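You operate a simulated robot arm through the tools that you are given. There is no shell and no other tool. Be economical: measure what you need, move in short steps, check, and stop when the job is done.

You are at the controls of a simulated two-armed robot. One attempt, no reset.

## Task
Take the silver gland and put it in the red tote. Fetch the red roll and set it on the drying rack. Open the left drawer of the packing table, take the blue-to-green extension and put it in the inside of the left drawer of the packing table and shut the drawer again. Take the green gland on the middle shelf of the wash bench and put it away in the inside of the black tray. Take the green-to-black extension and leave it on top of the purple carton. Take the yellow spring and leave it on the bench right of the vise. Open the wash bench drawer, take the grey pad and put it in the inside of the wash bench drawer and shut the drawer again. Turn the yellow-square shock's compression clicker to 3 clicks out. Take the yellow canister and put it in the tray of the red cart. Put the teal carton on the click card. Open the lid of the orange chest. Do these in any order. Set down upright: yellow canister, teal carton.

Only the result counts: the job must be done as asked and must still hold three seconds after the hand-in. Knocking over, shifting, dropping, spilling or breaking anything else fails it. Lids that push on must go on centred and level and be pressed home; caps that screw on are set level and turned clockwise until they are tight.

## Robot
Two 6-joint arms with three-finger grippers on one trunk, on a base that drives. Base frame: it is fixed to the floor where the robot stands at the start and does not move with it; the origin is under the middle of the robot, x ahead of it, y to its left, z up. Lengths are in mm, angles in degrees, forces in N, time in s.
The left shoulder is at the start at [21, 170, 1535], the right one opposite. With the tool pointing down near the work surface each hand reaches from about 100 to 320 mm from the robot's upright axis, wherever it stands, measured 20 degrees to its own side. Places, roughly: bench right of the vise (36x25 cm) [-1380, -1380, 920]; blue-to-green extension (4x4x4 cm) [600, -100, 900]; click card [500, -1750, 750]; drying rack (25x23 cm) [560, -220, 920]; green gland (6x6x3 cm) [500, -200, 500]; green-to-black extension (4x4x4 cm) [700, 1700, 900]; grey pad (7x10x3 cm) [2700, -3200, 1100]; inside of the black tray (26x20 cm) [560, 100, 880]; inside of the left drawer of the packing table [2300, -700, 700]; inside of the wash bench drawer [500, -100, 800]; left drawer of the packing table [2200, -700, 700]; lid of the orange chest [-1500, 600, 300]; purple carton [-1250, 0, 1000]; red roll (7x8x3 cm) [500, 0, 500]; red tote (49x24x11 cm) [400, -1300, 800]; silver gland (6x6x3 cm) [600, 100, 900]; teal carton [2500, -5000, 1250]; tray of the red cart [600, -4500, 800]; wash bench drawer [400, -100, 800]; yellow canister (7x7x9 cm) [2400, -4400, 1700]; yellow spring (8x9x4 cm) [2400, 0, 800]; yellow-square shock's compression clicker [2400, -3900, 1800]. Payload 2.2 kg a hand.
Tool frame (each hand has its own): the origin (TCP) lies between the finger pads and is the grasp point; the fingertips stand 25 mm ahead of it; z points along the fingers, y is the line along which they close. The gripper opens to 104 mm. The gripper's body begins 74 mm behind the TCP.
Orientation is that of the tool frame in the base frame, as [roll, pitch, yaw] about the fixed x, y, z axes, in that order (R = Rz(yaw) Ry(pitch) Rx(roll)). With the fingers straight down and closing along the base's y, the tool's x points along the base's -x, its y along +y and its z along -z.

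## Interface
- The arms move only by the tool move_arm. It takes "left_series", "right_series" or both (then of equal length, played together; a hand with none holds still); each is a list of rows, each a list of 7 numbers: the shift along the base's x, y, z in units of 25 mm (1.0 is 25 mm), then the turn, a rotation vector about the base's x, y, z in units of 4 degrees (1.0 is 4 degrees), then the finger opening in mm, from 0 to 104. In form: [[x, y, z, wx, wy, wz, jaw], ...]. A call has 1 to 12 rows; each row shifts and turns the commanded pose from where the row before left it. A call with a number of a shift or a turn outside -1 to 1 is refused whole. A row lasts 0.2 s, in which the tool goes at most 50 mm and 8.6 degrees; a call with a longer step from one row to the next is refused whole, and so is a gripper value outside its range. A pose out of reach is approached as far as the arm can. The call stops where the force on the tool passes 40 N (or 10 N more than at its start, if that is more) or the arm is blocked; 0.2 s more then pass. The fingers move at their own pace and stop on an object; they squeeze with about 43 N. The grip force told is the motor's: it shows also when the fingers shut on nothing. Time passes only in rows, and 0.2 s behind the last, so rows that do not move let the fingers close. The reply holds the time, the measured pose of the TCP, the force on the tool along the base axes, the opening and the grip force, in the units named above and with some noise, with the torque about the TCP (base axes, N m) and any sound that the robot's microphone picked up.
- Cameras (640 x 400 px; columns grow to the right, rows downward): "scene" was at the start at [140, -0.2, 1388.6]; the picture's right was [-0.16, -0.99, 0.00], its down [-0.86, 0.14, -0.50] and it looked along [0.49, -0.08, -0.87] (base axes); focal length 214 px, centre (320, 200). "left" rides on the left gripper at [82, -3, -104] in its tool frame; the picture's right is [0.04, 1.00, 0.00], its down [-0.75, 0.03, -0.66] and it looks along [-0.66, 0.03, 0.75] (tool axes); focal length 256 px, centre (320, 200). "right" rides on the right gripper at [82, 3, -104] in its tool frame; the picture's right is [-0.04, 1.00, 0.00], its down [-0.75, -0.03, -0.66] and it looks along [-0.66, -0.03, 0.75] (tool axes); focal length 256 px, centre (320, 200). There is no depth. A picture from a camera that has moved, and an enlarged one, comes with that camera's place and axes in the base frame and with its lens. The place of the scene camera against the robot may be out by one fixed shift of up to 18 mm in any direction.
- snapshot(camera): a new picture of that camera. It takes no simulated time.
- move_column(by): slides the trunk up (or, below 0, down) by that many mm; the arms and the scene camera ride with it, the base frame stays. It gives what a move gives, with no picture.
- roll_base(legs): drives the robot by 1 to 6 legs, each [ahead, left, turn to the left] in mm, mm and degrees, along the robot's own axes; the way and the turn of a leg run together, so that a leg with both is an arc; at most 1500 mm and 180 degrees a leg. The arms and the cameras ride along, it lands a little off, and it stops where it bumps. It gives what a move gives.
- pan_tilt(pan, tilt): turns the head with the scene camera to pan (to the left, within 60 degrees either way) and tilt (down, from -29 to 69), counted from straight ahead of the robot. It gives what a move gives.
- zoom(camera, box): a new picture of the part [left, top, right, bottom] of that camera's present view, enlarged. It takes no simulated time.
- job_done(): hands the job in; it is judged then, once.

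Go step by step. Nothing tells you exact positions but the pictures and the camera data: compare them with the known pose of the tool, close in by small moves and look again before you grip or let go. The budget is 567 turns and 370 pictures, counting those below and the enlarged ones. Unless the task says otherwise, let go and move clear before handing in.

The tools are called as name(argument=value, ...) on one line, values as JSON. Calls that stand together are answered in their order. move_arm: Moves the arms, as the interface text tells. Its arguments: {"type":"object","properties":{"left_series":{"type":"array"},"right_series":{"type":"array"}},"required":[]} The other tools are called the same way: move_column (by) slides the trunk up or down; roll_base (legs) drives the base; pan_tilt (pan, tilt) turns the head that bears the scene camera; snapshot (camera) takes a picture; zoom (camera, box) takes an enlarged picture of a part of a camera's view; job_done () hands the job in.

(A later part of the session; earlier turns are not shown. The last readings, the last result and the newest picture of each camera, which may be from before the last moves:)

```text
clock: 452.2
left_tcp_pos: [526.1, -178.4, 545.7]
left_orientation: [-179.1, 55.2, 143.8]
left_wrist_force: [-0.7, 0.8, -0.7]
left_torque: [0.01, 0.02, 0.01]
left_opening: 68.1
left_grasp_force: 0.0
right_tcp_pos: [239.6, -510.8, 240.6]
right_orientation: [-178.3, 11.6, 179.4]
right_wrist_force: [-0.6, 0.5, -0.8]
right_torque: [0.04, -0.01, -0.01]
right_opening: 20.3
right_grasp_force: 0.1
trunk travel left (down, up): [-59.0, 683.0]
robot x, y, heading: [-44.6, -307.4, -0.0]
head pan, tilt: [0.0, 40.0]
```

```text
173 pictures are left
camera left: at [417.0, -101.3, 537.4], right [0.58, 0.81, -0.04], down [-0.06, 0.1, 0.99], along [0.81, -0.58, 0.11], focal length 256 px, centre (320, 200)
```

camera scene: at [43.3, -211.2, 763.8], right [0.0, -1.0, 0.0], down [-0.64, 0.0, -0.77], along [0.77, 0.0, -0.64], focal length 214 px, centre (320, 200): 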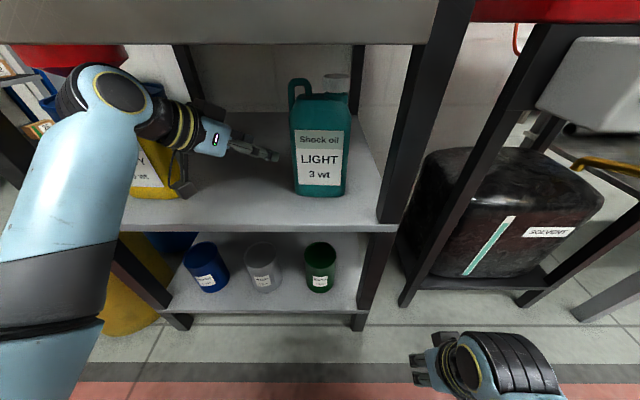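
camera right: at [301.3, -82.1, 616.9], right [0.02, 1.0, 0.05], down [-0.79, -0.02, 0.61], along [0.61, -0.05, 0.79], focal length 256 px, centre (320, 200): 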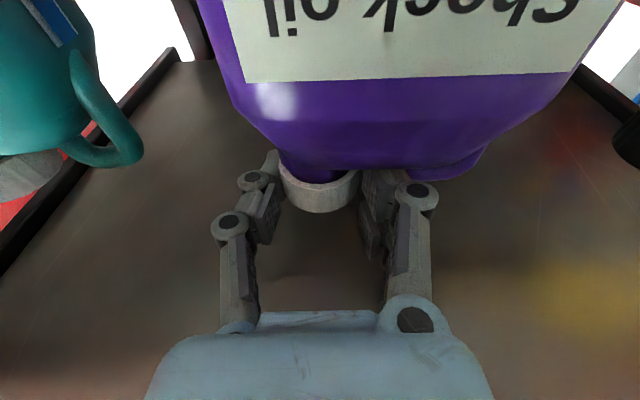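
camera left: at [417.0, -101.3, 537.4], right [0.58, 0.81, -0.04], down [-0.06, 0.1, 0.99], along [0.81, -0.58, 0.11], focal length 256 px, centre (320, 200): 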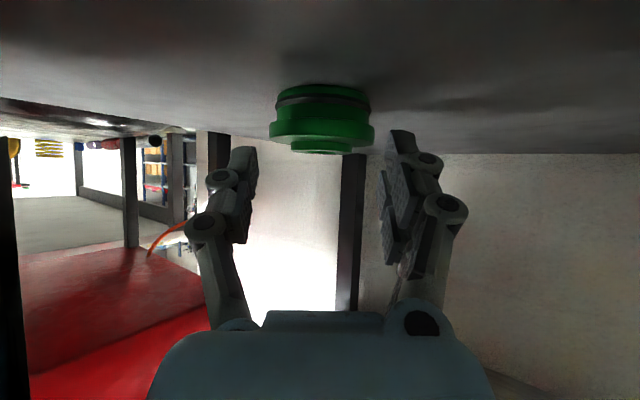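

move_column(by=-12)

move_arm(left_series=[[0, 0, 0, 0, 0, 0, 60], [0, 0, 0, 0, 0, 0, 40], [0, 0, 0, 0, 0, 0, 30], [0, 0, 0, 0, 0, 0, 30], [0, 0, 0, 0, 0, 0, 30]])

move_column(by=30)

snapshot(camera="left")

```text
clock: 452.9
left_tcp_pos: [525.6, -175.9, 532.5]
left_orientation: [-179.0, 55.1, 144.0]
left_wrist_force: [-0.3, 0.5, 0.3]
left_torque: [0.0, 0.01, 0.03]
left_opening: 68.0
left_grasp_force: 0.1
right_tcp_pos: [240.5, -509.6, 231.0]
right_orientation: [-178.3, 11.3, 179.4]
right_wrist_force: [1.4, 0.4, 1.2]
right_torque: [-0.02, 0.02, -0.02]
right_opening: 19.9
right_grasp_force: 0.1
trunk travel left (down, up): [-47.0, 695.0]
robot x, y, heading: [-40.9, -308.1, -0.2]
head pan, tilt: [0.0, 40.0]
```

```text
clock: 454.1
left_tcp_pos: [525.8, -177.7, 532.7]
left_orientation: [-179.1, 55.2, 143.9]
left_wrist_force: [0.3, 0.6, 1.1]
left_torque: [0.08, -0.07, -0.01]
left_opening: 50.8
left_grasp_force: 43.2
right_tcp_pos: [239.1, -510.5, 230.3]
right_orientation: [-178.3, 11.4, 179.4]
right_wrist_force: [-0.4, -0.8, 0.5]
right_torque: [0.0, 0.03, -0.01]
right_opening: 19.7
right_grasp_force: 0.0
trunk travel left (down, up): [-47.0, 695.0]
robot x, y, heading: [-43.4, -303.9, -0.3]
head pan, tilt: [0.0, 40.0]
```

```text
clock: 454.8
left_tcp_pos: [525.7, -178.0, 562.4]
left_orientation: [-179.1, 55.0, 144.0]
left_wrist_force: [-0.4, 0.1, -1.1]
left_torque: [0.03, -0.03, -0.03]
left_opening: 50.3
left_grasp_force: 42.7
right_tcp_pos: [239.7, -509.3, 259.2]
right_orientation: [-178.3, 11.4, 179.3]
right_wrist_force: [-0.3, -1.0, 0.1]
right_torque: [0.0, -0.03, 0.03]
right_opening: 19.7
right_grasp_force: 0.0
trunk travel left (down, up): [-77.0, 665.0]
robot x, y, heading: [-41.5, -305.3, 0.1]
head pan, tilt: [0.0, 40.0]
```

```text
172 pictures are left
camera left: at [417.2, -101.3, 554.8], right [0.58, 0.81, -0.04], down [-0.06, 0.1, 0.99], along [0.81, -0.57, 0.11], focal length 256 px, centre (320, 200)
```

left: 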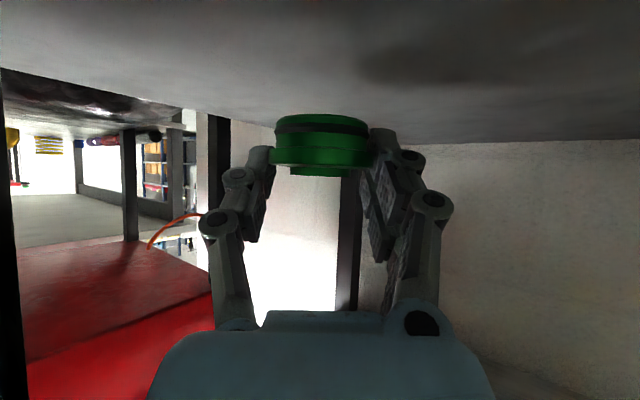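

Gland held. Reverse out the same way, raise, and unyaw the wrist.

roll_base(legs=[[-97, 84, 0], [-165, 70, 0], [-110, 0, 0]])

move_arm(left_series=[[0, 0, 0, 0, 0, 1, 30], [0, 0, 0, 0, 0, 1, 30], [0, 0, 0, 0, 0, 1, 30], [0, 0, 0, 0, 0, 1, 30], [0, 0, 0, 0, 0, 1, 30], [0, 0, 0, 0, 0, 1, 30], [0, 0, 0, 0, 0, 1, 30], [0, 0, 0, 0, 0, 1, 30], [0, 0, 0, 0, 0, 1, 30]])

move_column(by=400)

move_column(by=60)

snapshot(camera="scene")

```text
clock: 458.0
left_tcp_pos: [152.2, -23.9, 562.6]
left_orientation: [-179.0, 55.2, 143.7]
left_wrist_force: [0.7, 0.1, -0.7]
left_torque: [-0.02, -0.04, 0.0]
left_opening: 50.7
left_grasp_force: 43.0
right_tcp_pos: [-135.6, -356.4, 259.8]
right_orientation: [-178.3, 11.3, 179.2]
right_wrist_force: [0.8, 0.2, 1.1]
right_torque: [-0.01, -0.01, 0.04]
right_opening: 20.0
right_grasp_force: 0.0
trunk travel left (down, up): [-77.0, 665.0]
robot x, y, heading: [-416.8, -150.9, -0.1]
head pan, tilt: [0.0, 40.0]
```

```text
clock: 459.3
left_tcp_pos: [160.6, 27.0, 560.2]
left_orientation: [163.5, 52.5, 149.4]
left_wrist_force: [-0.1, -0.7, -0.8]
left_torque: [0.0, 0.0, -0.01]
left_opening: 51.0
left_grasp_force: 42.6
right_tcp_pos: [-134.9, -356.8, 260.1]
right_orientation: [-178.3, 11.4, 179.2]
right_wrist_force: [0.1, -0.2, -0.1]
right_torque: [0.01, -0.03, -0.03]
right_opening: 20.0
right_grasp_force: 0.0
trunk travel left (down, up): [-77.0, 665.0]
robot x, y, heading: [-416.6, -153.4, -0.5]
head pan, tilt: [0.0, 40.0]
stopped in row 6 (left hand): the arm was blocked; the commanded pose is now the measured one
```

```text
clock: 463.1
left_tcp_pos: [161.8, 26.6, 959.8]
left_orientation: [163.6, 52.7, 149.5]
left_wrist_force: [0.6, -0.1, -0.3]
left_torque: [0.01, 0.01, -0.01]
left_opening: 50.2
left_grasp_force: 42.7
right_tcp_pos: [-136.6, -355.1, 660.2]
right_orientation: [-178.4, 11.4, 179.2]
right_wrist_force: [0.3, 0.2, -0.9]
right_torque: [0.02, 0.0, -0.01]
right_opening: 20.1
right_grasp_force: 0.0
trunk travel left (down, up): [-477.0, 265.0]
robot x, y, heading: [-421.2, -151.7, -0.1]
head pan, tilt: [0.0, 40.0]
```

```text
clock: 464.1
left_tcp_pos: [160.0, 28.3, 1020.4]
left_orientation: [163.6, 52.6, 149.6]
left_wrist_force: [0.0, -0.3, -1.4]
left_torque: [0.03, 0.0, 0.02]
left_opening: 50.5
left_grasp_force: 43.4
right_tcp_pos: [-135.6, -356.3, 719.2]
right_orientation: [-178.3, 11.4, 179.2]
right_wrist_force: [-0.9, 0.4, 0.2]
right_torque: [0.0, 0.01, -0.02]
right_opening: 20.2
right_grasp_force: 0.1
trunk travel left (down, up): [-537.0, 205.0]
robot x, y, heading: [-416.9, -150.2, -0.4]
head pan, tilt: [0.0, 40.0]
```

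```text
171 pictures are left
camera scene: at [-256.9, -142.1, 1224.3], right [0.0, -1.0, 0.0], down [-0.64, 0.0, -0.77], along [0.77, 0.0, -0.64], focal length 214 px, centre (320, 200)
```

scene: 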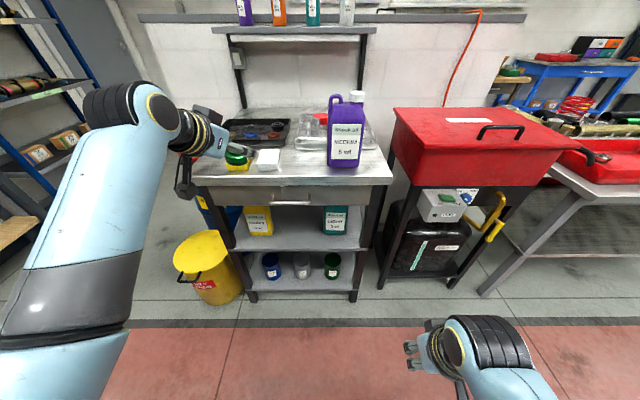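

move_arm(left_series=[[0, 1, 0, 0, 0, 0, 30], [0, 1, 0, 0, 0, 0, 30], [0, 1, 0, -0.5, 0, 0.85, 30], [0, 0.8, 0, -0.5, 0, 0.85, 30], [0, 0.8, 0, -0.5, 0, 0.85, 30], [0, 0, 0, -0.5, 0, 0.85, 30], [0, 0, 0, -0.5, 0, 0.85, 30], [0, 0, 0, 0, 0, 0, 30]])

snapshot(camera="left")

zoom(camera="scene", box=[160, 80, 400, 230])

```text
clock: 465.9
left_tcp_pos: [160.7, 142.4, 1021.4]
left_orientation: [180.0, 55.4, -180.0]
left_wrist_force: [-0.5, 0.1, -0.3]
left_torque: [-0.02, 0.02, 0.02]
left_opening: 50.7
left_grasp_force: 42.9
right_tcp_pos: [-135.4, -356.0, 719.3]
right_orientation: [-178.3, 11.4, 179.1]
right_wrist_force: [-0.1, -1.0, -1.0]
right_torque: [0.02, -0.03, 0.03]
right_opening: 19.9
right_grasp_force: 0.1
trunk travel left (down, up): [-537.0, 205.0]
robot x, y, heading: [-416.8, -150.6, -0.3]
head pan, tilt: [0.0, 40.0]
```

```text
170 pictures are left
camera left: at [27.5, 138.7, 1013.0], right [-0.02, 1.0, -0.03], down [-0.11, 0.03, 0.99], along [0.99, 0.03, 0.11], focal length 256 px, centre (320, 200)
```

left: 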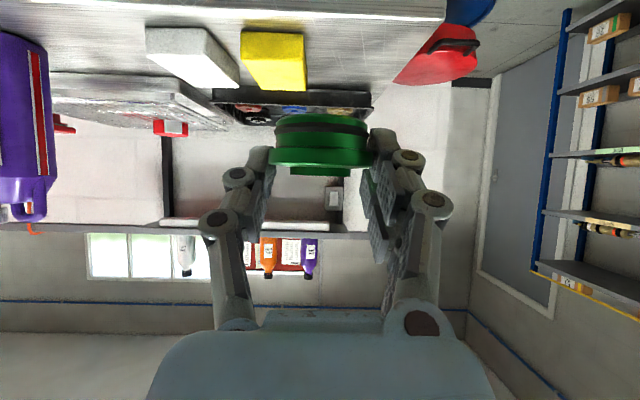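

```text
2.67 times, centred on (280, 155) of scene
camera zoom: at [-257.0, -142.1, 1224.4], right [0.0, -1.0, 0.0], down [-0.64, 0.0, -0.77], along [0.77, 0.0, -0.64], focal length 572 px, centre (427, 320)
```

zoom: 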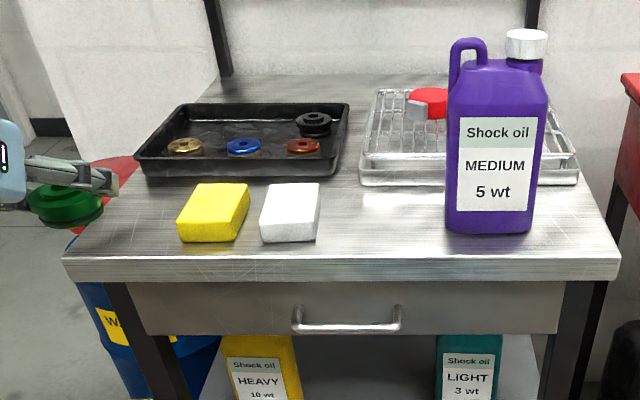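

move_arm(left_series=[[0.5, 0, 0, 0, 0, 0, 30], [0.5, 0, 0, 0, 0, 0, 30], [0.5, 0, 0, 0, 0, 0, 30], [0.3, 0, 0, 0, 0, 0, 30], [0, 0, 0, 0, 0, 0, 30]], right_series=[[-0.6, -0.9, 0, 0, 0, 0, 20], [-0.6, -0.9, 0, 0, 0, 0, 20], [-0.6, -0.9, 0, 0, 0, 0, 20], [-0.6, -0.9, 0, 0, 0, 0, 20], [0, 0, 0, 0, 0, 0, 20]])

roll_base(legs=[[0, 8, 0.3], [300, 0, 0]])

snapshot(camera="left")

snapshot(camera="scene")

```text
clock: 467.1
left_tcp_pos: [206.1, 142.0, 1020.2]
left_orientation: [180.0, 55.3, 179.9]
left_wrist_force: [0.2, 0.2, -1.2]
left_torque: [0.01, -0.03, 0.02]
left_opening: 50.5
left_grasp_force: 42.9
right_tcp_pos: [-194.9, -445.8, 720.1]
right_orientation: [-178.3, 11.6, 179.2]
right_wrist_force: [-0.1, 0.3, 0.3]
right_torque: [-0.01, 0.0, 0.0]
right_opening: 20.0
right_grasp_force: 0.1
trunk travel left (down, up): [-537.0, 205.0]
robot x, y, heading: [-419.1, -151.1, -0.1]
head pan, tilt: [0.0, 40.0]
```

```text
clock: 469.5
left_tcp_pos: [507.6, 156.3, 1020.5]
left_orientation: [179.9, 55.4, -179.5]
left_wrist_force: [0.4, -0.5, -1.9]
left_torque: [-0.01, 0.05, 0.0]
left_opening: 50.7
left_grasp_force: 43.3
right_tcp_pos: [113.8, -434.6, 719.8]
right_orientation: [-178.3, 11.4, 179.7]
right_wrist_force: [-0.3, 0.6, -0.4]
right_torque: [0.02, 0.02, 0.0]
right_opening: 20.1
right_grasp_force: 0.1
trunk travel left (down, up): [-537.0, 205.0]
robot x, y, heading: [-114.4, -142.4, 0.5]
head pan, tilt: [0.0, 40.0]
```

```text
168 pictures are left
camera left: at [374.8, 152.3, 1012.2], right [-0.03, 1.0, -0.03], down [-0.11, 0.03, 0.99], along [0.99, 0.03, 0.11], focal length 256 px, centre (320, 200)
```

left: 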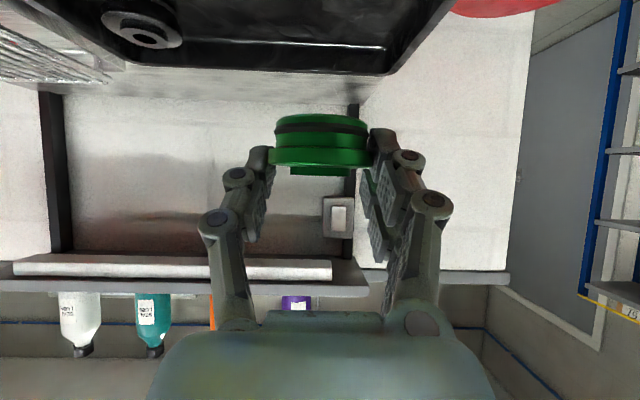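

```text
167 pictures are left
camera scene: at [48.2, -131.7, 1224.2], right [0.01, -1.0, 0.0], down [-0.64, 0.0, -0.77], along [0.77, 0.0, -0.64], focal length 214 px, centre (320, 200)
```

scene: 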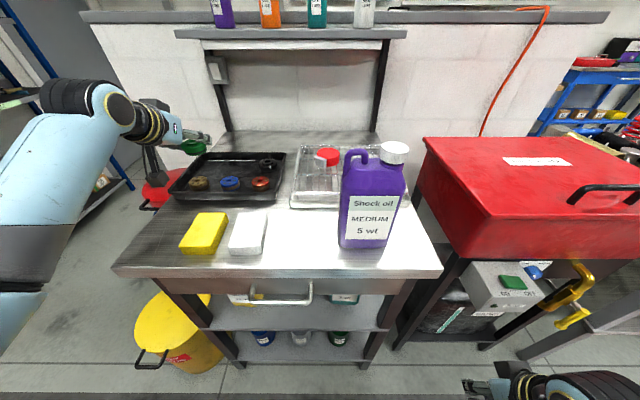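

roll_base(legs=[[93, -16, -0.5]])

move_column(by=-85)

snapshot(camera="left")

snapshot(camera="scene")

```text
clock: 470.6
left_tcp_pos: [603.6, 135.7, 1019.9]
left_orientation: [179.9, 55.3, 179.9]
left_wrist_force: [0.2, -0.9, -0.8]
left_torque: [0.02, -0.01, 0.01]
left_opening: 50.5
left_grasp_force: 43.2
right_tcp_pos: [203.7, -453.2, 719.4]
right_orientation: [-178.3, 11.5, 179.2]
right_wrist_force: [-0.6, -0.5, -0.4]
right_torque: [0.01, 0.04, 0.04]
right_opening: 19.9
right_grasp_force: 0.1
trunk travel left (down, up): [-537.0, 205.0]
robot x, y, heading: [-19.4, -159.8, -0.2]
head pan, tilt: [0.0, 40.0]
```

```text
clock: 471.8
left_tcp_pos: [603.2, 135.0, 935.2]
left_orientation: [180.0, 55.4, 179.9]
left_wrist_force: [0.3, 0.1, -0.7]
left_torque: [0.01, 0.01, -0.03]
left_opening: 50.5
left_grasp_force: 43.2
right_tcp_pos: [202.7, -451.6, 635.5]
right_orientation: [-178.3, 11.5, 179.2]
right_wrist_force: [0.3, -0.2, 0.1]
right_torque: [-0.01, 0.01, 0.02]
right_opening: 19.8
right_grasp_force: 0.1
trunk travel left (down, up): [-452.0, 290.0]
robot x, y, heading: [-20.6, -158.3, -0.2]
head pan, tilt: [0.0, 40.0]
```

```text
166 pictures are left
camera left: at [469.4, 131.8, 928.0], right [-0.02, 1.0, -0.03], down [-0.11, 0.03, 0.99], along [0.99, 0.03, 0.11], focal length 256 px, centre (320, 200)
```

left: 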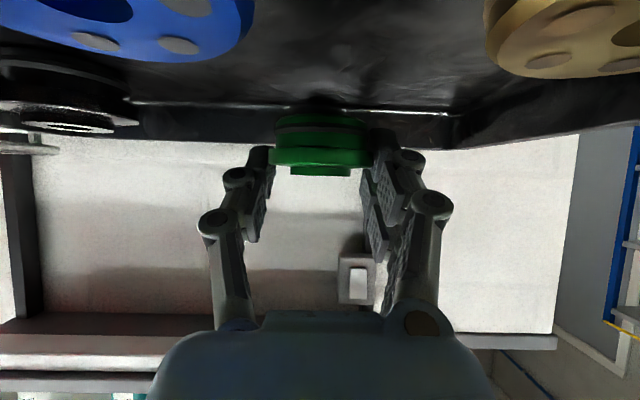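

```text
165 pictures are left
camera scene: at [141.8, -149.3, 1138.0], right [0.0, -1.0, 0.0], down [-0.64, 0.0, -0.77], along [0.77, 0.0, -0.64], focal length 214 px, centre (320, 200)
```

scene: 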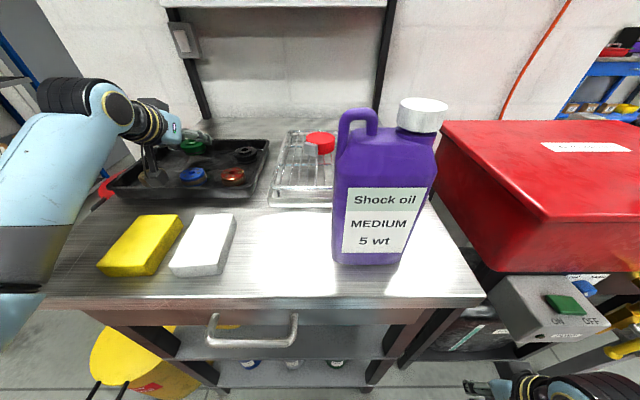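

The hand camera would hit the tray's front rim in this pose. I'll set the gland on free bench space at about (330,-85) and regrip it from above.

move_column(by=85)

roll_base(legs=[[-330, 0, 0.2], [0, -220, 0], [57, 0, 0]])

snapshot(camera="scene")

snapshot(camera="left")

```text
clock: 473.0
left_tcp_pos: [602.5, 135.3, 1020.3]
left_orientation: [179.9, 55.3, 179.9]
left_wrist_force: [0.4, 0.2, -0.5]
left_torque: [-0.02, -0.01, 0.0]
left_opening: 50.8
left_grasp_force: 43.3
right_tcp_pos: [203.7, -453.2, 720.2]
right_orientation: [-178.3, 11.3, 179.2]
right_wrist_force: [0.4, -0.2, -0.6]
right_torque: [-0.02, 0.01, -0.01]
right_opening: 19.9
right_grasp_force: 0.0
trunk travel left (down, up): [-537.0, 205.0]
robot x, y, heading: [-21.7, -159.2, -0.4]
head pan, tilt: [0.0, 40.0]
```

```text
clock: 477.1
left_tcp_pos: [331.2, -82.4, 1018.9]
left_orientation: [179.9, 55.3, -179.7]
left_wrist_force: [1.2, 0.6, -1.6]
left_torque: [0.0, 0.0, 0.02]
left_opening: 50.4
left_grasp_force: 43.0
right_tcp_pos: [-64.4, -674.5, 719.7]
right_orientation: [-178.2, 11.3, 179.7]
right_wrist_force: [0.1, 0.6, -0.2]
right_torque: [0.01, 0.01, -0.02]
right_opening: 19.7
right_grasp_force: 0.1
trunk travel left (down, up): [-537.0, 205.0]
robot x, y, heading: [-289.0, -382.0, 0.4]
head pan, tilt: [0.0, 40.0]
```

```text
164 pictures are left
camera scene: at [-127.8, -372.1, 1224.1], right [0.01, -1.0, 0.0], down [-0.64, 0.0, -0.76], along [0.76, 0.0, -0.64], focal length 214 px, centre (320, 200)
```

scene: 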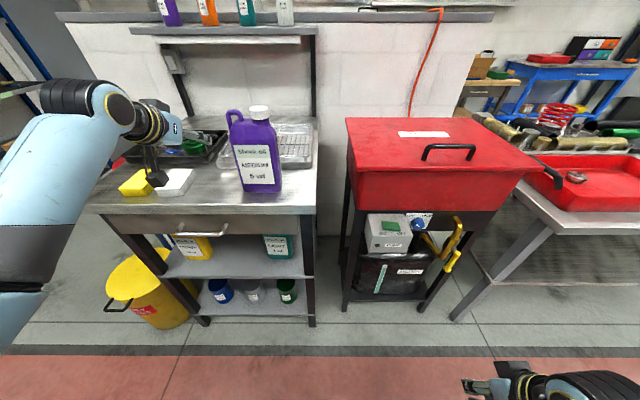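

```text
163 pictures are left
camera left: at [198.5, -88.0, 1011.6], right [-0.03, 1.0, -0.03], down [-0.11, 0.03, 0.99], along [0.99, 0.03, 0.11], focal length 256 px, centre (320, 200)
```

left: 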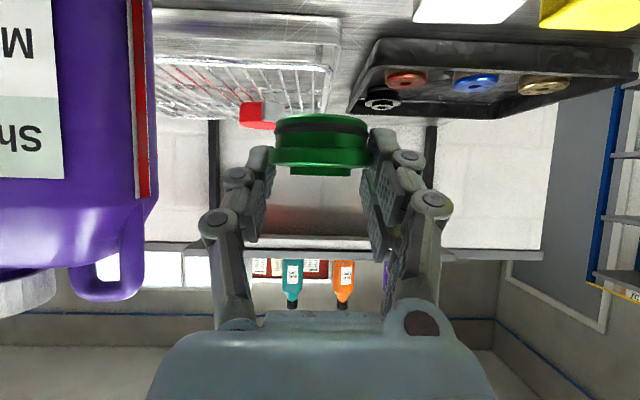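

move_column(by=-108)

move_arm(left_series=[[0, 0, -0.15, 0, 0, 0, 30], [0, 0, -0.15, 0, 0, 0, 30], [0, 0, -0.15, 0, 0, 0, 30], [0, 0, -0.15, 0, 0, 0, 30], [0, 0, -0.15, 0, 0, 0, 30], [0, 0, -0.15, 0, 0, 0, 30]])

snapshot(camera="left")

```text
clock: 478.5
left_tcp_pos: [331.1, -84.5, 912.6]
left_orientation: [180.0, 55.4, -179.5]
left_wrist_force: [1.2, -0.8, 2.4]
left_torque: [0.06, 0.01, -0.04]
left_opening: 50.5
left_grasp_force: 43.2
right_tcp_pos: [-64.3, -675.3, 612.0]
right_orientation: [-178.4, 11.5, 179.7]
right_wrist_force: [0.0, -0.1, 0.3]
right_torque: [0.01, 0.02, -0.01]
right_opening: 20.0
right_grasp_force: 0.0
trunk travel left (down, up): [-429.0, 313.0]
robot x, y, heading: [-291.5, -381.8, 0.4]
head pan, tilt: [0.0, 40.0]
```

```text
clock: 479.3
left_tcp_pos: [333.1, -83.5, 912.8]
left_orientation: [179.5, 56.8, -179.8]
left_wrist_force: [1.5, 0.9, 13.2]
left_torque: [0.01, 0.22, -0.01]
left_opening: 50.5
left_grasp_force: 43.0
right_tcp_pos: [-64.6, -675.3, 611.6]
right_orientation: [-178.3, 11.5, 179.7]
right_wrist_force: [0.1, 0.6, 0.8]
right_torque: [0.01, 0.0, 0.01]
right_opening: 19.7
right_grasp_force: 0.1
trunk travel left (down, up): [-429.0, 313.0]
robot x, y, heading: [-290.8, -385.3, 0.1]
head pan, tilt: [0.0, 40.0]
stopped in row 4 (left hand): the force on the tool passed its limit at 42 N (the readings are from after the stop); the commanded pose is now the measured one
```

```text
162 pictures are left
camera left: at [199.9, -87.7, 900.9], right [-0.03, 1.0, -0.03], down [-0.14, 0.02, 0.99], along [0.99, 0.03, 0.14], focal length 256 px, centre (320, 200)
```

left: 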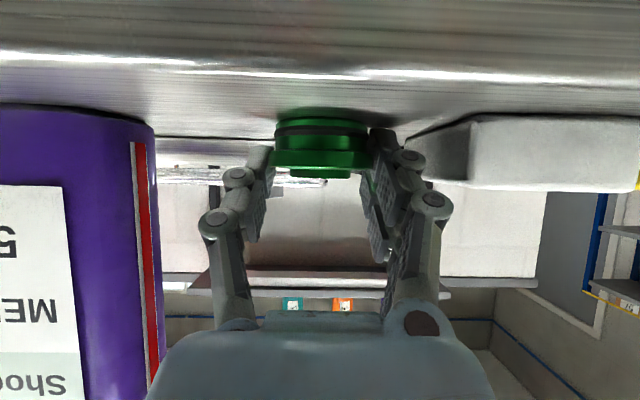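

move_column(by=12)

roll_base(legs=[[0, -22, 0]])

move_column(by=-12)

move_arm(left_series=[[0, 0, 0, 0, 0, 0, 54], [0, 0, 0, 0, 0, 0, 62], [0, 0, 0, 0, 0, 0, 66], [0, 0, 0, 0, 0, 0, 66]])

move_column(by=100)

snapshot(camera="left")

snapshot(camera="scene")

```text
clock: 479.9
left_tcp_pos: [332.9, -82.7, 919.8]
left_orientation: [179.6, 56.2, -179.9]
left_wrist_force: [0.3, -0.6, -1.0]
left_torque: [-0.01, 0.0, 0.0]
left_opening: 50.6
left_grasp_force: 42.7
right_tcp_pos: [-62.8, -674.0, 623.5]
right_orientation: [-178.3, 11.4, 179.9]
right_wrist_force: [0.5, 0.4, -0.7]
right_torque: [-0.04, 0.0, 0.02]
right_opening: 20.0
right_grasp_force: 0.1
trunk travel left (down, up): [-441.0, 301.0]
robot x, y, heading: [-292.3, -381.8, 0.2]
head pan, tilt: [0.0, 40.0]
```

```text
clock: 480.7
left_tcp_pos: [332.7, -107.4, 921.4]
left_orientation: [179.4, 56.5, -179.9]
left_wrist_force: [-0.2, 0.2, -1.3]
left_torque: [0.02, 0.04, 0.08]
left_opening: 50.5
left_grasp_force: 42.9
right_tcp_pos: [-64.6, -697.9, 623.2]
right_orientation: [-178.4, 11.5, 179.8]
right_wrist_force: [0.4, -0.4, 0.0]
right_torque: [0.03, 0.01, 0.03]
right_opening: 20.2
right_grasp_force: 0.0
trunk travel left (down, up): [-441.0, 301.0]
robot x, y, heading: [-294.1, -403.4, 0.3]
head pan, tilt: [0.0, 40.0]
```

```text
clock: 481.3
left_tcp_pos: [331.7, -105.0, 912.1]
left_orientation: [179.4, 56.7, 180.0]
left_wrist_force: [1.3, 3.8, 13.5]
left_torque: [0.11, 0.22, -0.07]
left_opening: 50.7
left_grasp_force: 43.1
right_tcp_pos: [-64.1, -696.7, 613.1]
right_orientation: [-178.2, 11.5, 179.8]
right_wrist_force: [0.5, 0.9, 0.1]
right_torque: [0.01, 0.03, 0.01]
right_opening: 20.0
right_grasp_force: 0.0
trunk travel left (down, up): [-429.0, 313.0]
robot x, y, heading: [-290.8, -408.4, 0.4]
head pan, tilt: [0.0, 40.0]
```

```text
clock: 482.3
left_tcp_pos: [332.4, -106.1, 910.8]
left_orientation: [179.5, 56.5, -180.0]
left_wrist_force: [12.5, -2.7, 17.1]
left_torque: [0.44, -0.49, -0.37]
left_opening: 66.7
left_grasp_force: 0.1
right_tcp_pos: [-64.0, -697.4, 612.1]
right_orientation: [-178.4, 11.6, 179.8]
right_wrist_force: [0.7, -0.7, 1.2]
right_torque: [0.0, -0.01, -0.03]
right_opening: 20.3
right_grasp_force: 0.1
trunk travel left (down, up): [-429.0, 313.0]
robot x, y, heading: [-289.5, -404.7, 0.3]
head pan, tilt: [0.0, 40.0]
```

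```text
clock: 483.6
left_tcp_pos: [332.9, -106.5, 1009.4]
left_orientation: [179.6, 56.3, -180.0]
left_wrist_force: [-0.3, 1.0, -0.2]
left_torque: [-0.02, 0.0, 0.0]
left_opening: 66.2
left_grasp_force: 0.0
right_tcp_pos: [-64.5, -696.0, 711.7]
right_orientation: [-178.3, 11.5, 179.8]
right_wrist_force: [-0.3, 0.1, 0.3]
right_torque: [0.0, -0.01, 0.01]
right_opening: 20.0
right_grasp_force: 0.1
trunk travel left (down, up): [-529.0, 213.0]
robot x, y, heading: [-287.6, -404.3, 0.3]
head pan, tilt: [0.0, 40.0]
```

```text
161 pictures are left
camera left: at [199.4, -109.7, 998.2], right [-0.03, 1.0, -0.03], down [-0.13, 0.03, 0.99], along [0.99, 0.03, 0.13], focal length 256 px, centre (320, 200)
```

left: 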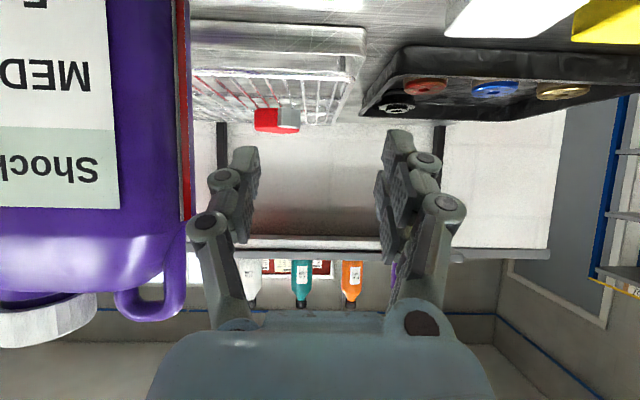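

```text
160 pictures are left
camera scene: at [-129.6, -394.1, 1216.2], right [0.01, -1.0, 0.0], down [-0.64, 0.0, -0.77], along [0.77, 0.0, -0.64], focal length 214 px, centre (320, 200)
```

scene: 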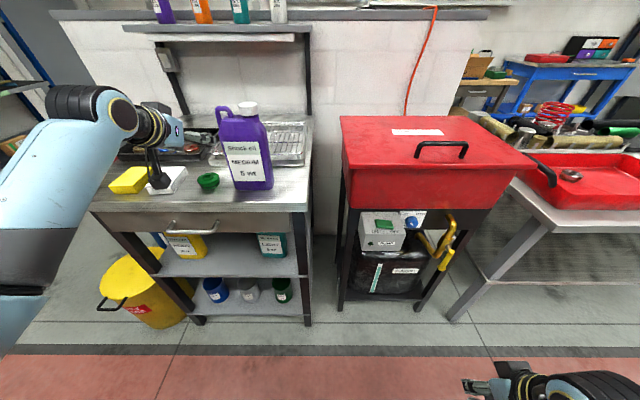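

roll_base(legs=[[-280, 0, -0.3]])

move_arm(left_series=[[-0.2, 0, -0.6, 0, 1, 0, 80], [-0.25, 0, -0.6, 0, 1, 0, 80], [-0.3, 0, -0.6, 0, 1, 0, 80], [-0.35, 0, -0.55, 0, 1, 0, 80], [-0.4, 0, -0.5, 0, 1, 0, 80], [-0.4, 0, -0.5, 0, 1, 0, 80], [-0.45, 0, -0.5, 0, 1, 0, 80], [-0.5, 0, -0.45, 0, 1, 0, 80], [-0.5, 0, -0.45, 0, 1, 0, 80], [-0.5, 0, -0.45, 0, 1, 0, 80], [-0.5, 0, -0.4, 0, 1, 0, 80], [-0.5, 0, -0.4, 0, 1, 0, 80]])

move_arm(left_series=[[-0.5, 0, -0.3, 0, 1, 0, 80], [-0.5, 0, -0.3, 0, 1, 0, 80], [0, 0, 0, 0, 0, 0, 80]])

```text
clock: 485.6
left_tcp_pos: [54.7, -110.8, 1010.3]
left_orientation: [179.6, 56.4, 179.6]
left_wrist_force: [-0.4, -0.7, 0.2]
left_torque: [0.0, 0.0, 0.0]
left_opening: 66.1
left_grasp_force: 0.1
right_tcp_pos: [-346.6, -699.0, 711.7]
right_orientation: [-178.2, 11.6, 179.3]
right_wrist_force: [-0.1, -0.5, -0.2]
right_torque: [-0.02, -0.02, 0.0]
right_opening: 20.2
right_grasp_force: 0.0
trunk travel left (down, up): [-529.0, 213.0]
robot x, y, heading: [-567.1, -409.5, -0.4]
head pan, tilt: [0.0, 40.0]
```

```text
clock: 488.2
left_tcp_pos: [-66.7, -110.2, 860.0]
left_orientation: [179.8, 8.3, 179.8]
left_wrist_force: [0.1, 0.1, 0.3]
left_torque: [0.0, 0.03, 0.02]
left_opening: 79.6
left_grasp_force: 0.1
right_tcp_pos: [-346.5, -699.2, 712.1]
right_orientation: [-178.3, 11.5, 179.4]
right_wrist_force: [0.1, 0.8, -0.4]
right_torque: [-0.03, -0.02, -0.03]
right_opening: 19.9
right_grasp_force: 0.0
trunk travel left (down, up): [-529.0, 213.0]
robot x, y, heading: [-568.1, -405.3, 0.1]
head pan, tilt: [0.0, 40.0]
```

```text
clock: 489.0
left_tcp_pos: [-91.2, -111.0, 843.1]
left_orientation: [179.8, 0.3, 179.9]
left_wrist_force: [0.0, 0.4, -0.9]
left_torque: [-0.03, 0.02, -0.03]
left_opening: 79.8
left_grasp_force: 0.0
right_tcp_pos: [-346.1, -698.3, 712.1]
right_orientation: [-178.2, 11.5, 179.4]
right_wrist_force: [0.6, 0.0, -0.2]
right_torque: [-0.03, 0.01, -0.01]
right_opening: 19.9
right_grasp_force: 0.1
trunk travel left (down, up): [-529.0, 213.0]
robot x, y, heading: [-567.7, -406.3, -0.3]
head pan, tilt: [0.0, 40.0]
```

move_column(by=140)

roll_base(legs=[[412, 6, 0.3]])

snapshot(camera="left")

```text
clock: 490.6
left_tcp_pos: [-92.1, -110.6, 983.9]
left_orientation: [179.8, 0.4, 179.8]
left_wrist_force: [-0.4, 0.8, -0.6]
left_torque: [0.03, 0.0, 0.03]
left_opening: 79.8
left_grasp_force: 0.1
right_tcp_pos: [-346.1, -697.7, 852.1]
right_orientation: [-178.4, 11.3, 179.2]
right_wrist_force: [0.2, -0.1, -0.3]
right_torque: [-0.02, 0.02, -0.01]
right_opening: 19.9
right_grasp_force: 0.0
trunk travel left (down, up): [-669.0, 73.0]
robot x, y, heading: [-567.6, -408.5, 0.1]
head pan, tilt: [0.0, 40.0]
```

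```text
clock: 493.2
left_tcp_pos: [324.4, -101.0, 983.6]
left_orientation: [179.9, 0.3, -179.7]
left_wrist_force: [0.0, 0.7, 0.2]
left_torque: [0.03, 0.04, -0.03]
left_opening: 80.2
left_grasp_force: 0.1
right_tcp_pos: [73.5, -690.6, 852.2]
right_orientation: [-178.4, 11.5, 179.7]
right_wrist_force: [0.3, -0.3, -0.7]
right_torque: [-0.02, 0.02, -0.01]
right_opening: 20.1
right_grasp_force: 0.1
trunk travel left (down, up): [-669.0, 73.0]
robot x, y, heading: [-150.0, -397.6, 0.1]
head pan, tilt: [0.0, 40.0]
```

```text
159 pictures are left
camera left: at [240.9, -104.9, 1087.3], right [-0.04, 1.0, 0.0], down [0.75, 0.03, 0.66], along [0.66, 0.03, -0.75], focal length 256 px, centre (320, 200)
```

left: 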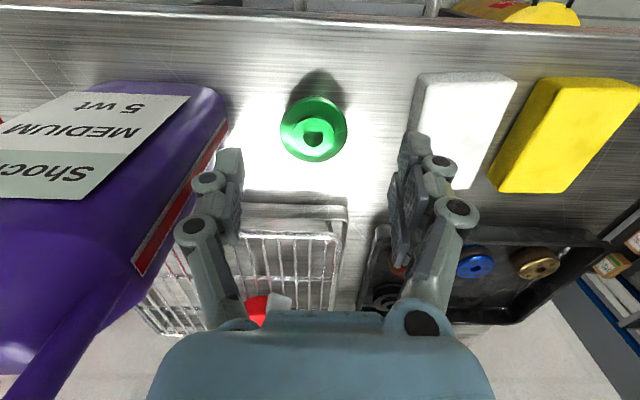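

move_arm(left_series=[[0.4, -0.15, 0, 0, 0, 0, 72], [0, 0, 0, 0, 0, 0, 72]])

move_column(by=-68)

zoom(camera="left", box=[160, 80, 480, 280])

```text
clock: 493.8
left_tcp_pos: [333.4, -104.4, 984.8]
left_orientation: [179.8, 0.4, -179.8]
left_wrist_force: [0.3, -0.4, -0.6]
left_torque: [0.01, -0.01, 0.02]
left_opening: 71.9
left_grasp_force: 0.1
right_tcp_pos: [72.5, -690.1, 851.9]
right_orientation: [-178.2, 11.4, 179.6]
right_wrist_force: [1.0, -0.6, 0.5]
right_torque: [0.0, -0.03, 0.0]
right_opening: 20.2
right_grasp_force: 0.0
trunk travel left (down, up): [-669.0, 73.0]
robot x, y, heading: [-155.7, -397.1, 0.4]
head pan, tilt: [0.0, 40.0]
```

```text
clock: 494.9
left_tcp_pos: [333.6, -104.1, 915.7]
left_orientation: [179.8, 0.4, -179.7]
left_wrist_force: [-0.2, -0.3, -0.6]
left_torque: [0.01, -0.01, -0.01]
left_opening: 72.3
left_grasp_force: 0.1
right_tcp_pos: [72.3, -692.0, 783.9]
right_orientation: [-178.3, 11.6, 179.7]
right_wrist_force: [0.5, 0.6, 0.2]
right_torque: [0.0, 0.0, 0.02]
right_opening: 19.9
right_grasp_force: 0.1
trunk travel left (down, up): [-601.0, 141.0]
robot x, y, heading: [-152.0, -399.9, 0.5]
head pan, tilt: [0.0, 40.0]
```

```text
2.00 times, centred on (320, 180) of left
camera zoom: at [250.3, -108.7, 1019.8], right [-0.04, 1.0, 0.0], down [0.75, 0.03, 0.66], along [0.66, 0.03, -0.75], focal length 512 px, centre (320, 240)
```

zoom: 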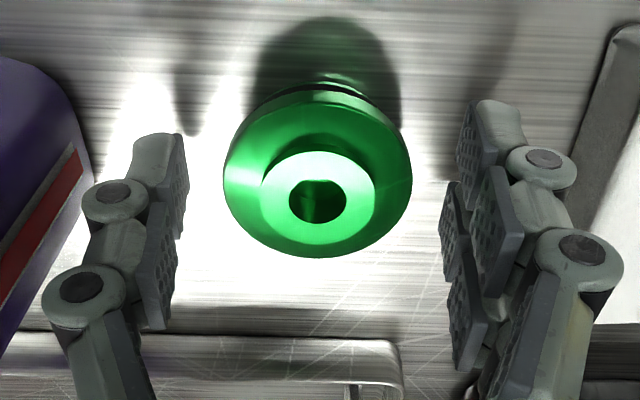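

move_arm(left_series=[[-0.1, 0, 0, 0, 0, 0, 60], [0, 0, 0, 0, 0, 0, 40], [0, 0, 0, 0, 0, 0, 30], [0, 0, 0, 0, 0, 0, 30]])

move_column(by=110)

snapshot(camera="left")

```text
clock: 495.9
left_tcp_pos: [332.8, -105.4, 916.2]
left_orientation: [179.8, 0.4, -179.8]
left_wrist_force: [1.0, 0.0, 3.4]
left_torque: [0.02, 0.01, -0.02]
left_opening: 51.1
left_grasp_force: 43.2
right_tcp_pos: [72.0, -691.9, 782.2]
right_orientation: [-178.3, 11.5, 179.7]
right_wrist_force: [0.5, 0.3, 0.3]
right_torque: [-0.02, 0.0, 0.0]
right_opening: 19.8
right_grasp_force: 0.0
trunk travel left (down, up): [-601.0, 141.0]
robot x, y, heading: [-155.8, -401.8, 0.3]
head pan, tilt: [0.0, 40.0]
```

```text
clock: 497.3
left_tcp_pos: [330.4, -105.6, 1026.5]
left_orientation: [179.8, 0.3, -179.9]
left_wrist_force: [0.3, 0.5, -0.6]
left_torque: [0.02, 0.0, 0.0]
left_opening: 51.0
left_grasp_force: 43.4
right_tcp_pos: [71.6, -691.1, 893.0]
right_orientation: [-178.3, 11.4, 179.6]
right_wrist_force: [-0.6, 0.2, 0.1]
right_torque: [-0.01, 0.0, 0.01]
right_opening: 20.0
right_grasp_force: 0.1
trunk travel left (down, up): [-711.0, 31.0]
robot x, y, heading: [-153.9, -400.4, 0.4]
head pan, tilt: [0.0, 40.0]
```

```text
157 pictures are left
camera left: at [247.9, -108.7, 1129.2], right [-0.04, 1.0, 0.0], down [0.75, 0.03, 0.66], along [0.66, 0.03, -0.75], focal length 256 px, centre (320, 200)
```

left: 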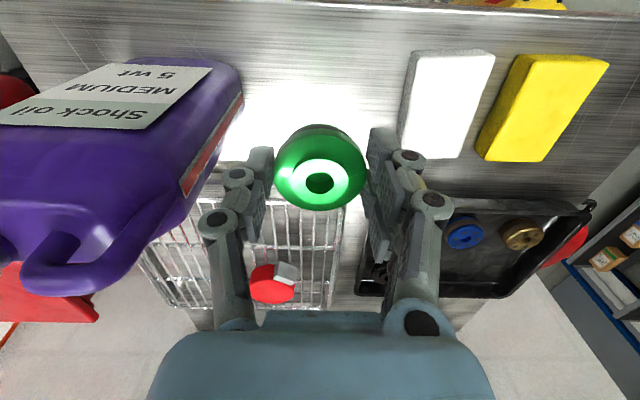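

move_arm(left_series=[[0.82, 0, 0.86, 0, 0, 0, 30], [0.82, 0, 0.86, 0, 0, 0, 30], [0.82, 0, 0.86, 0, 0, 0, 30], [0.82, 0, 0.86, 0, 0, 0, 30], [0.82, 0, 0.86, 0, 0, 0, 30], [0.82, 0, 0.86, 0, 0, 0, 30]])

roll_base(legs=[[0, 240, -0.4], [148, 0, 0]])

snapshot(camera="left")

snapshot(camera="scene")

```text
clock: 498.7
left_tcp_pos: [454.6, -104.3, 1153.3]
left_orientation: [179.9, 0.3, -179.8]
left_wrist_force: [-0.7, 0.1, -0.5]
left_torque: [0.0, 0.0, -0.01]
left_opening: 51.2
left_grasp_force: 43.1
right_tcp_pos: [73.2, -691.3, 893.9]
right_orientation: [-178.3, 11.4, 179.7]
right_wrist_force: [-0.2, 0.6, 0.0]
right_torque: [0.02, 0.01, 0.01]
right_opening: 20.1
right_grasp_force: 0.1
trunk travel left (down, up): [-711.0, 31.0]
robot x, y, heading: [-152.4, -399.0, 0.2]
head pan, tilt: [0.0, 40.0]
```

```text
clock: 501.4
left_tcp_pos: [611.0, 122.8, 1153.3]
left_orientation: [179.8, 0.2, 179.5]
left_wrist_force: [0.5, -0.6, -1.4]
left_torque: [-0.03, 0.02, 0.01]
left_opening: 51.1
left_grasp_force: 42.9
right_tcp_pos: [222.0, -461.6, 893.2]
right_orientation: [-178.4, 11.4, 179.2]
right_wrist_force: [0.1, -0.6, 0.2]
right_torque: [0.01, 0.02, 0.01]
right_opening: 19.9
right_grasp_force: 0.2
trunk travel left (down, up): [-711.0, 31.0]
robot x, y, heading: [-2.3, -167.9, -0.4]
head pan, tilt: [0.0, 40.0]
```

```text
156 pictures are left
camera left: at [527.2, 118.0, 1257.4], right [-0.03, 1.0, 0.0], down [0.75, 0.02, 0.66], along [0.66, 0.02, -0.75], focal length 256 px, centre (320, 200)
```

left: 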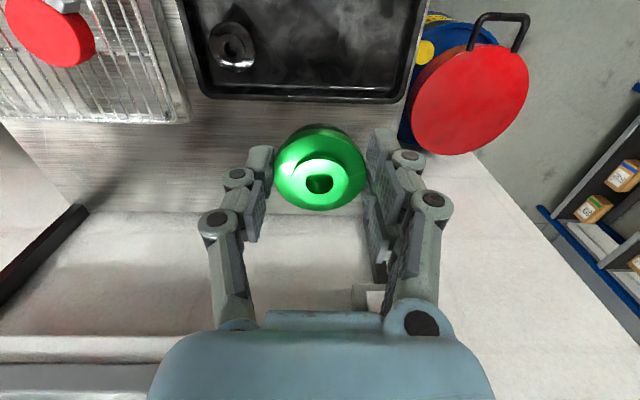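

```text
155 pictures are left
camera scene: at [159.9, -157.2, 1399.1], right [-0.01, -1.0, 0.0], down [-0.64, 0.0, -0.77], along [0.77, 0.0, -0.64], focal length 214 px, centre (320, 200)
```

scene: 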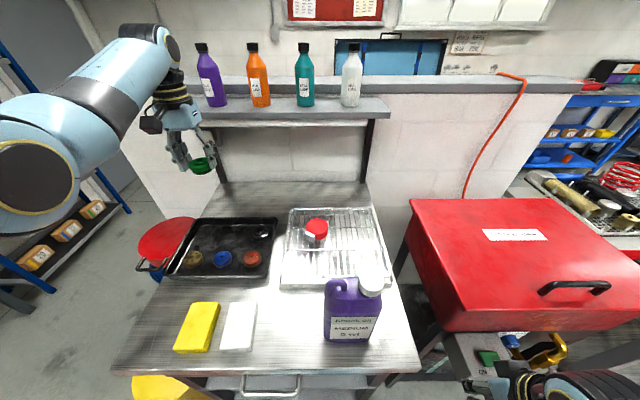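

roll_base(legs=[[-14, 22, 0.4]])

move_column(by=-205)

snapshot(camera="left")

```text
clock: 502.2
left_tcp_pos: [595.6, 146.5, 1155.1]
left_orientation: [179.8, 0.4, 179.9]
left_wrist_force: [0.2, -0.2, -0.3]
left_torque: [0.0, 0.02, 0.0]
left_opening: 50.7
left_grasp_force: 43.2
right_tcp_pos: [210.5, -437.2, 892.8]
right_orientation: [-178.4, 11.4, 179.5]
right_wrist_force: [0.4, 0.5, -0.3]
right_torque: [0.0, -0.04, -0.02]
right_opening: 20.0
right_grasp_force: 0.0
trunk travel left (down, up): [-711.0, 31.0]
robot x, y, heading: [-13.4, -140.2, -0.0]
head pan, tilt: [0.0, 40.0]
```

```text
clock: 504.4
left_tcp_pos: [594.6, 146.1, 950.0]
left_orientation: [-180.0, 0.5, 180.0]
left_wrist_force: [0.1, -0.6, -1.3]
left_torque: [-0.01, 0.01, -0.01]
left_opening: 51.1
left_grasp_force: 42.9
right_tcp_pos: [208.9, -437.9, 689.4]
right_orientation: [-178.2, 11.4, 179.5]
right_wrist_force: [0.1, 0.5, 0.6]
right_torque: [-0.02, 0.01, 0.01]
right_opening: 19.9
right_grasp_force: 0.0
trunk travel left (down, up): [-506.0, 236.0]
robot x, y, heading: [-16.2, -146.6, -0.1]
head pan, tilt: [0.0, 40.0]
```

```text
154 pictures are left
camera left: at [510.9, 143.6, 1053.0], right [-0.04, 1.0, 0.0], down [0.75, 0.03, 0.66], along [0.66, 0.03, -0.75], focal length 256 px, centre (320, 200)
```

left: 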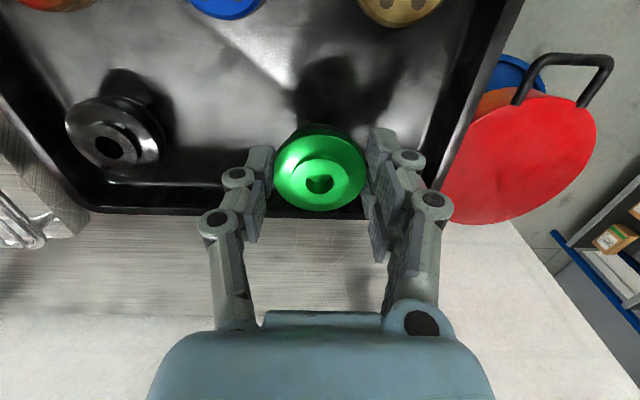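

move_column(by=-34)

move_arm(left_series=[[0, 0, -0.15, 0, 0, 0, 30], [0, 0, -0.15, 0, 0, 0, 30], [0, 0, -0.15, 0, 0, 0, 30], [0, 0, -0.15, 0, 0, 0, 30], [0, 0, -0.15, 0, 0, 0, 30]])

zoom(camera="left", box=[160, 80, 480, 280])

```text
clock: 505.2
left_tcp_pos: [594.3, 147.9, 919.1]
left_orientation: [179.8, 0.9, 179.9]
left_wrist_force: [2.6, 1.8, 28.3]
left_torque: [0.09, 0.09, 0.04]
left_opening: 50.8
left_grasp_force: 43.2
right_tcp_pos: [209.2, -438.2, 655.9]
right_orientation: [-178.3, 11.6, 179.5]
right_wrist_force: [0.1, -0.3, 0.4]
right_torque: [-0.03, -0.01, -0.02]
right_opening: 20.1
right_grasp_force: 0.0
trunk travel left (down, up): [-472.0, 270.0]
robot x, y, heading: [-14.4, -143.8, -0.1]
head pan, tilt: [0.0, 40.0]
```

```text
clock: 506.1
left_tcp_pos: [595.8, 148.7, 909.8]
left_orientation: [179.8, 0.9, 179.9]
left_wrist_force: [-4.1, -0.5, 14.9]
left_torque: [0.05, 0.25, 0.05]
left_opening: 50.4
left_grasp_force: 43.1
right_tcp_pos: [210.6, -437.0, 655.7]
right_orientation: [-178.4, 11.4, 179.5]
right_wrist_force: [-0.6, 0.7, -0.6]
right_torque: [0.02, 0.01, 0.02]
right_opening: 19.9
right_grasp_force: 0.1
trunk travel left (down, up): [-472.0, 270.0]
robot x, y, heading: [-15.8, -142.5, 0.1]
head pan, tilt: [0.0, 40.0]
stopped in row 4 (left hand): the force on the tool passed its limit at 41 N (the readings are from after the stop); the commanded pose is now the measured one
```

```text
2.00 times, centred on (320, 180) of left
camera zoom: at [511.4, 143.9, 1012.3], right [-0.04, 1.0, 0.0], down [0.74, 0.03, 0.67], along [0.67, 0.03, -0.74], focal length 512 px, centre (320, 240)
```

zoom: 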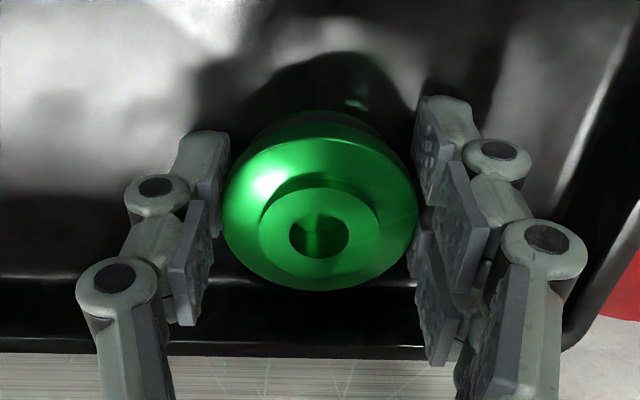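

move_arm(left_series=[[0, 0, 0.04, 0, 0, 0, 54], [0, 0, 0, 0, 0, 0, 62], [0, 0, 0, 0, 0, 0, 70], [0, 0, 0, 0, 0, 0, 70]])

move_column(by=120)

snapshot(camera="left")

```text
clock: 507.1
left_tcp_pos: [595.7, 146.8, 907.6]
left_orientation: [179.7, 0.6, 179.8]
left_wrist_force: [-0.3, 0.6, 2.3]
left_torque: [-0.01, 0.06, -0.04]
left_opening: 69.6
left_grasp_force: 0.0
right_tcp_pos: [209.9, -437.3, 654.8]
right_orientation: [-178.3, 11.5, 179.4]
right_wrist_force: [0.2, -0.2, 0.3]
right_torque: [-0.01, -0.03, 0.04]
right_opening: 20.1
right_grasp_force: 0.1
trunk travel left (down, up): [-472.0, 270.0]
robot x, y, heading: [-14.3, -144.4, -0.1]
head pan, tilt: [0.0, 40.0]
```

```text
clock: 508.6
left_tcp_pos: [595.9, 147.9, 1027.4]
left_orientation: [179.8, 0.6, 179.9]
left_wrist_force: [0.1, 0.5, -0.8]
left_torque: [-0.01, 0.03, 0.0]
left_opening: 70.0
left_grasp_force: 0.0
right_tcp_pos: [210.1, -437.0, 774.6]
right_orientation: [-178.3, 11.4, 179.5]
right_wrist_force: [-0.2, -0.1, 0.5]
right_torque: [0.0, 0.0, -0.05]
right_opening: 19.8
right_grasp_force: 0.1
trunk travel left (down, up): [-592.0, 150.0]
robot x, y, heading: [-17.7, -145.6, -0.0]
head pan, tilt: [0.0, 40.0]
```

```text
152 pictures are left
camera left: at [511.8, 144.3, 1130.7], right [-0.04, 1.0, 0.0], down [0.75, 0.03, 0.66], along [0.66, 0.03, -0.75], focal length 256 px, centre (320, 200)
```

left: 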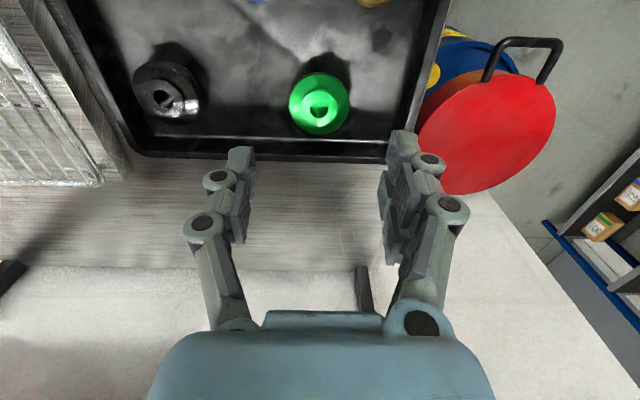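

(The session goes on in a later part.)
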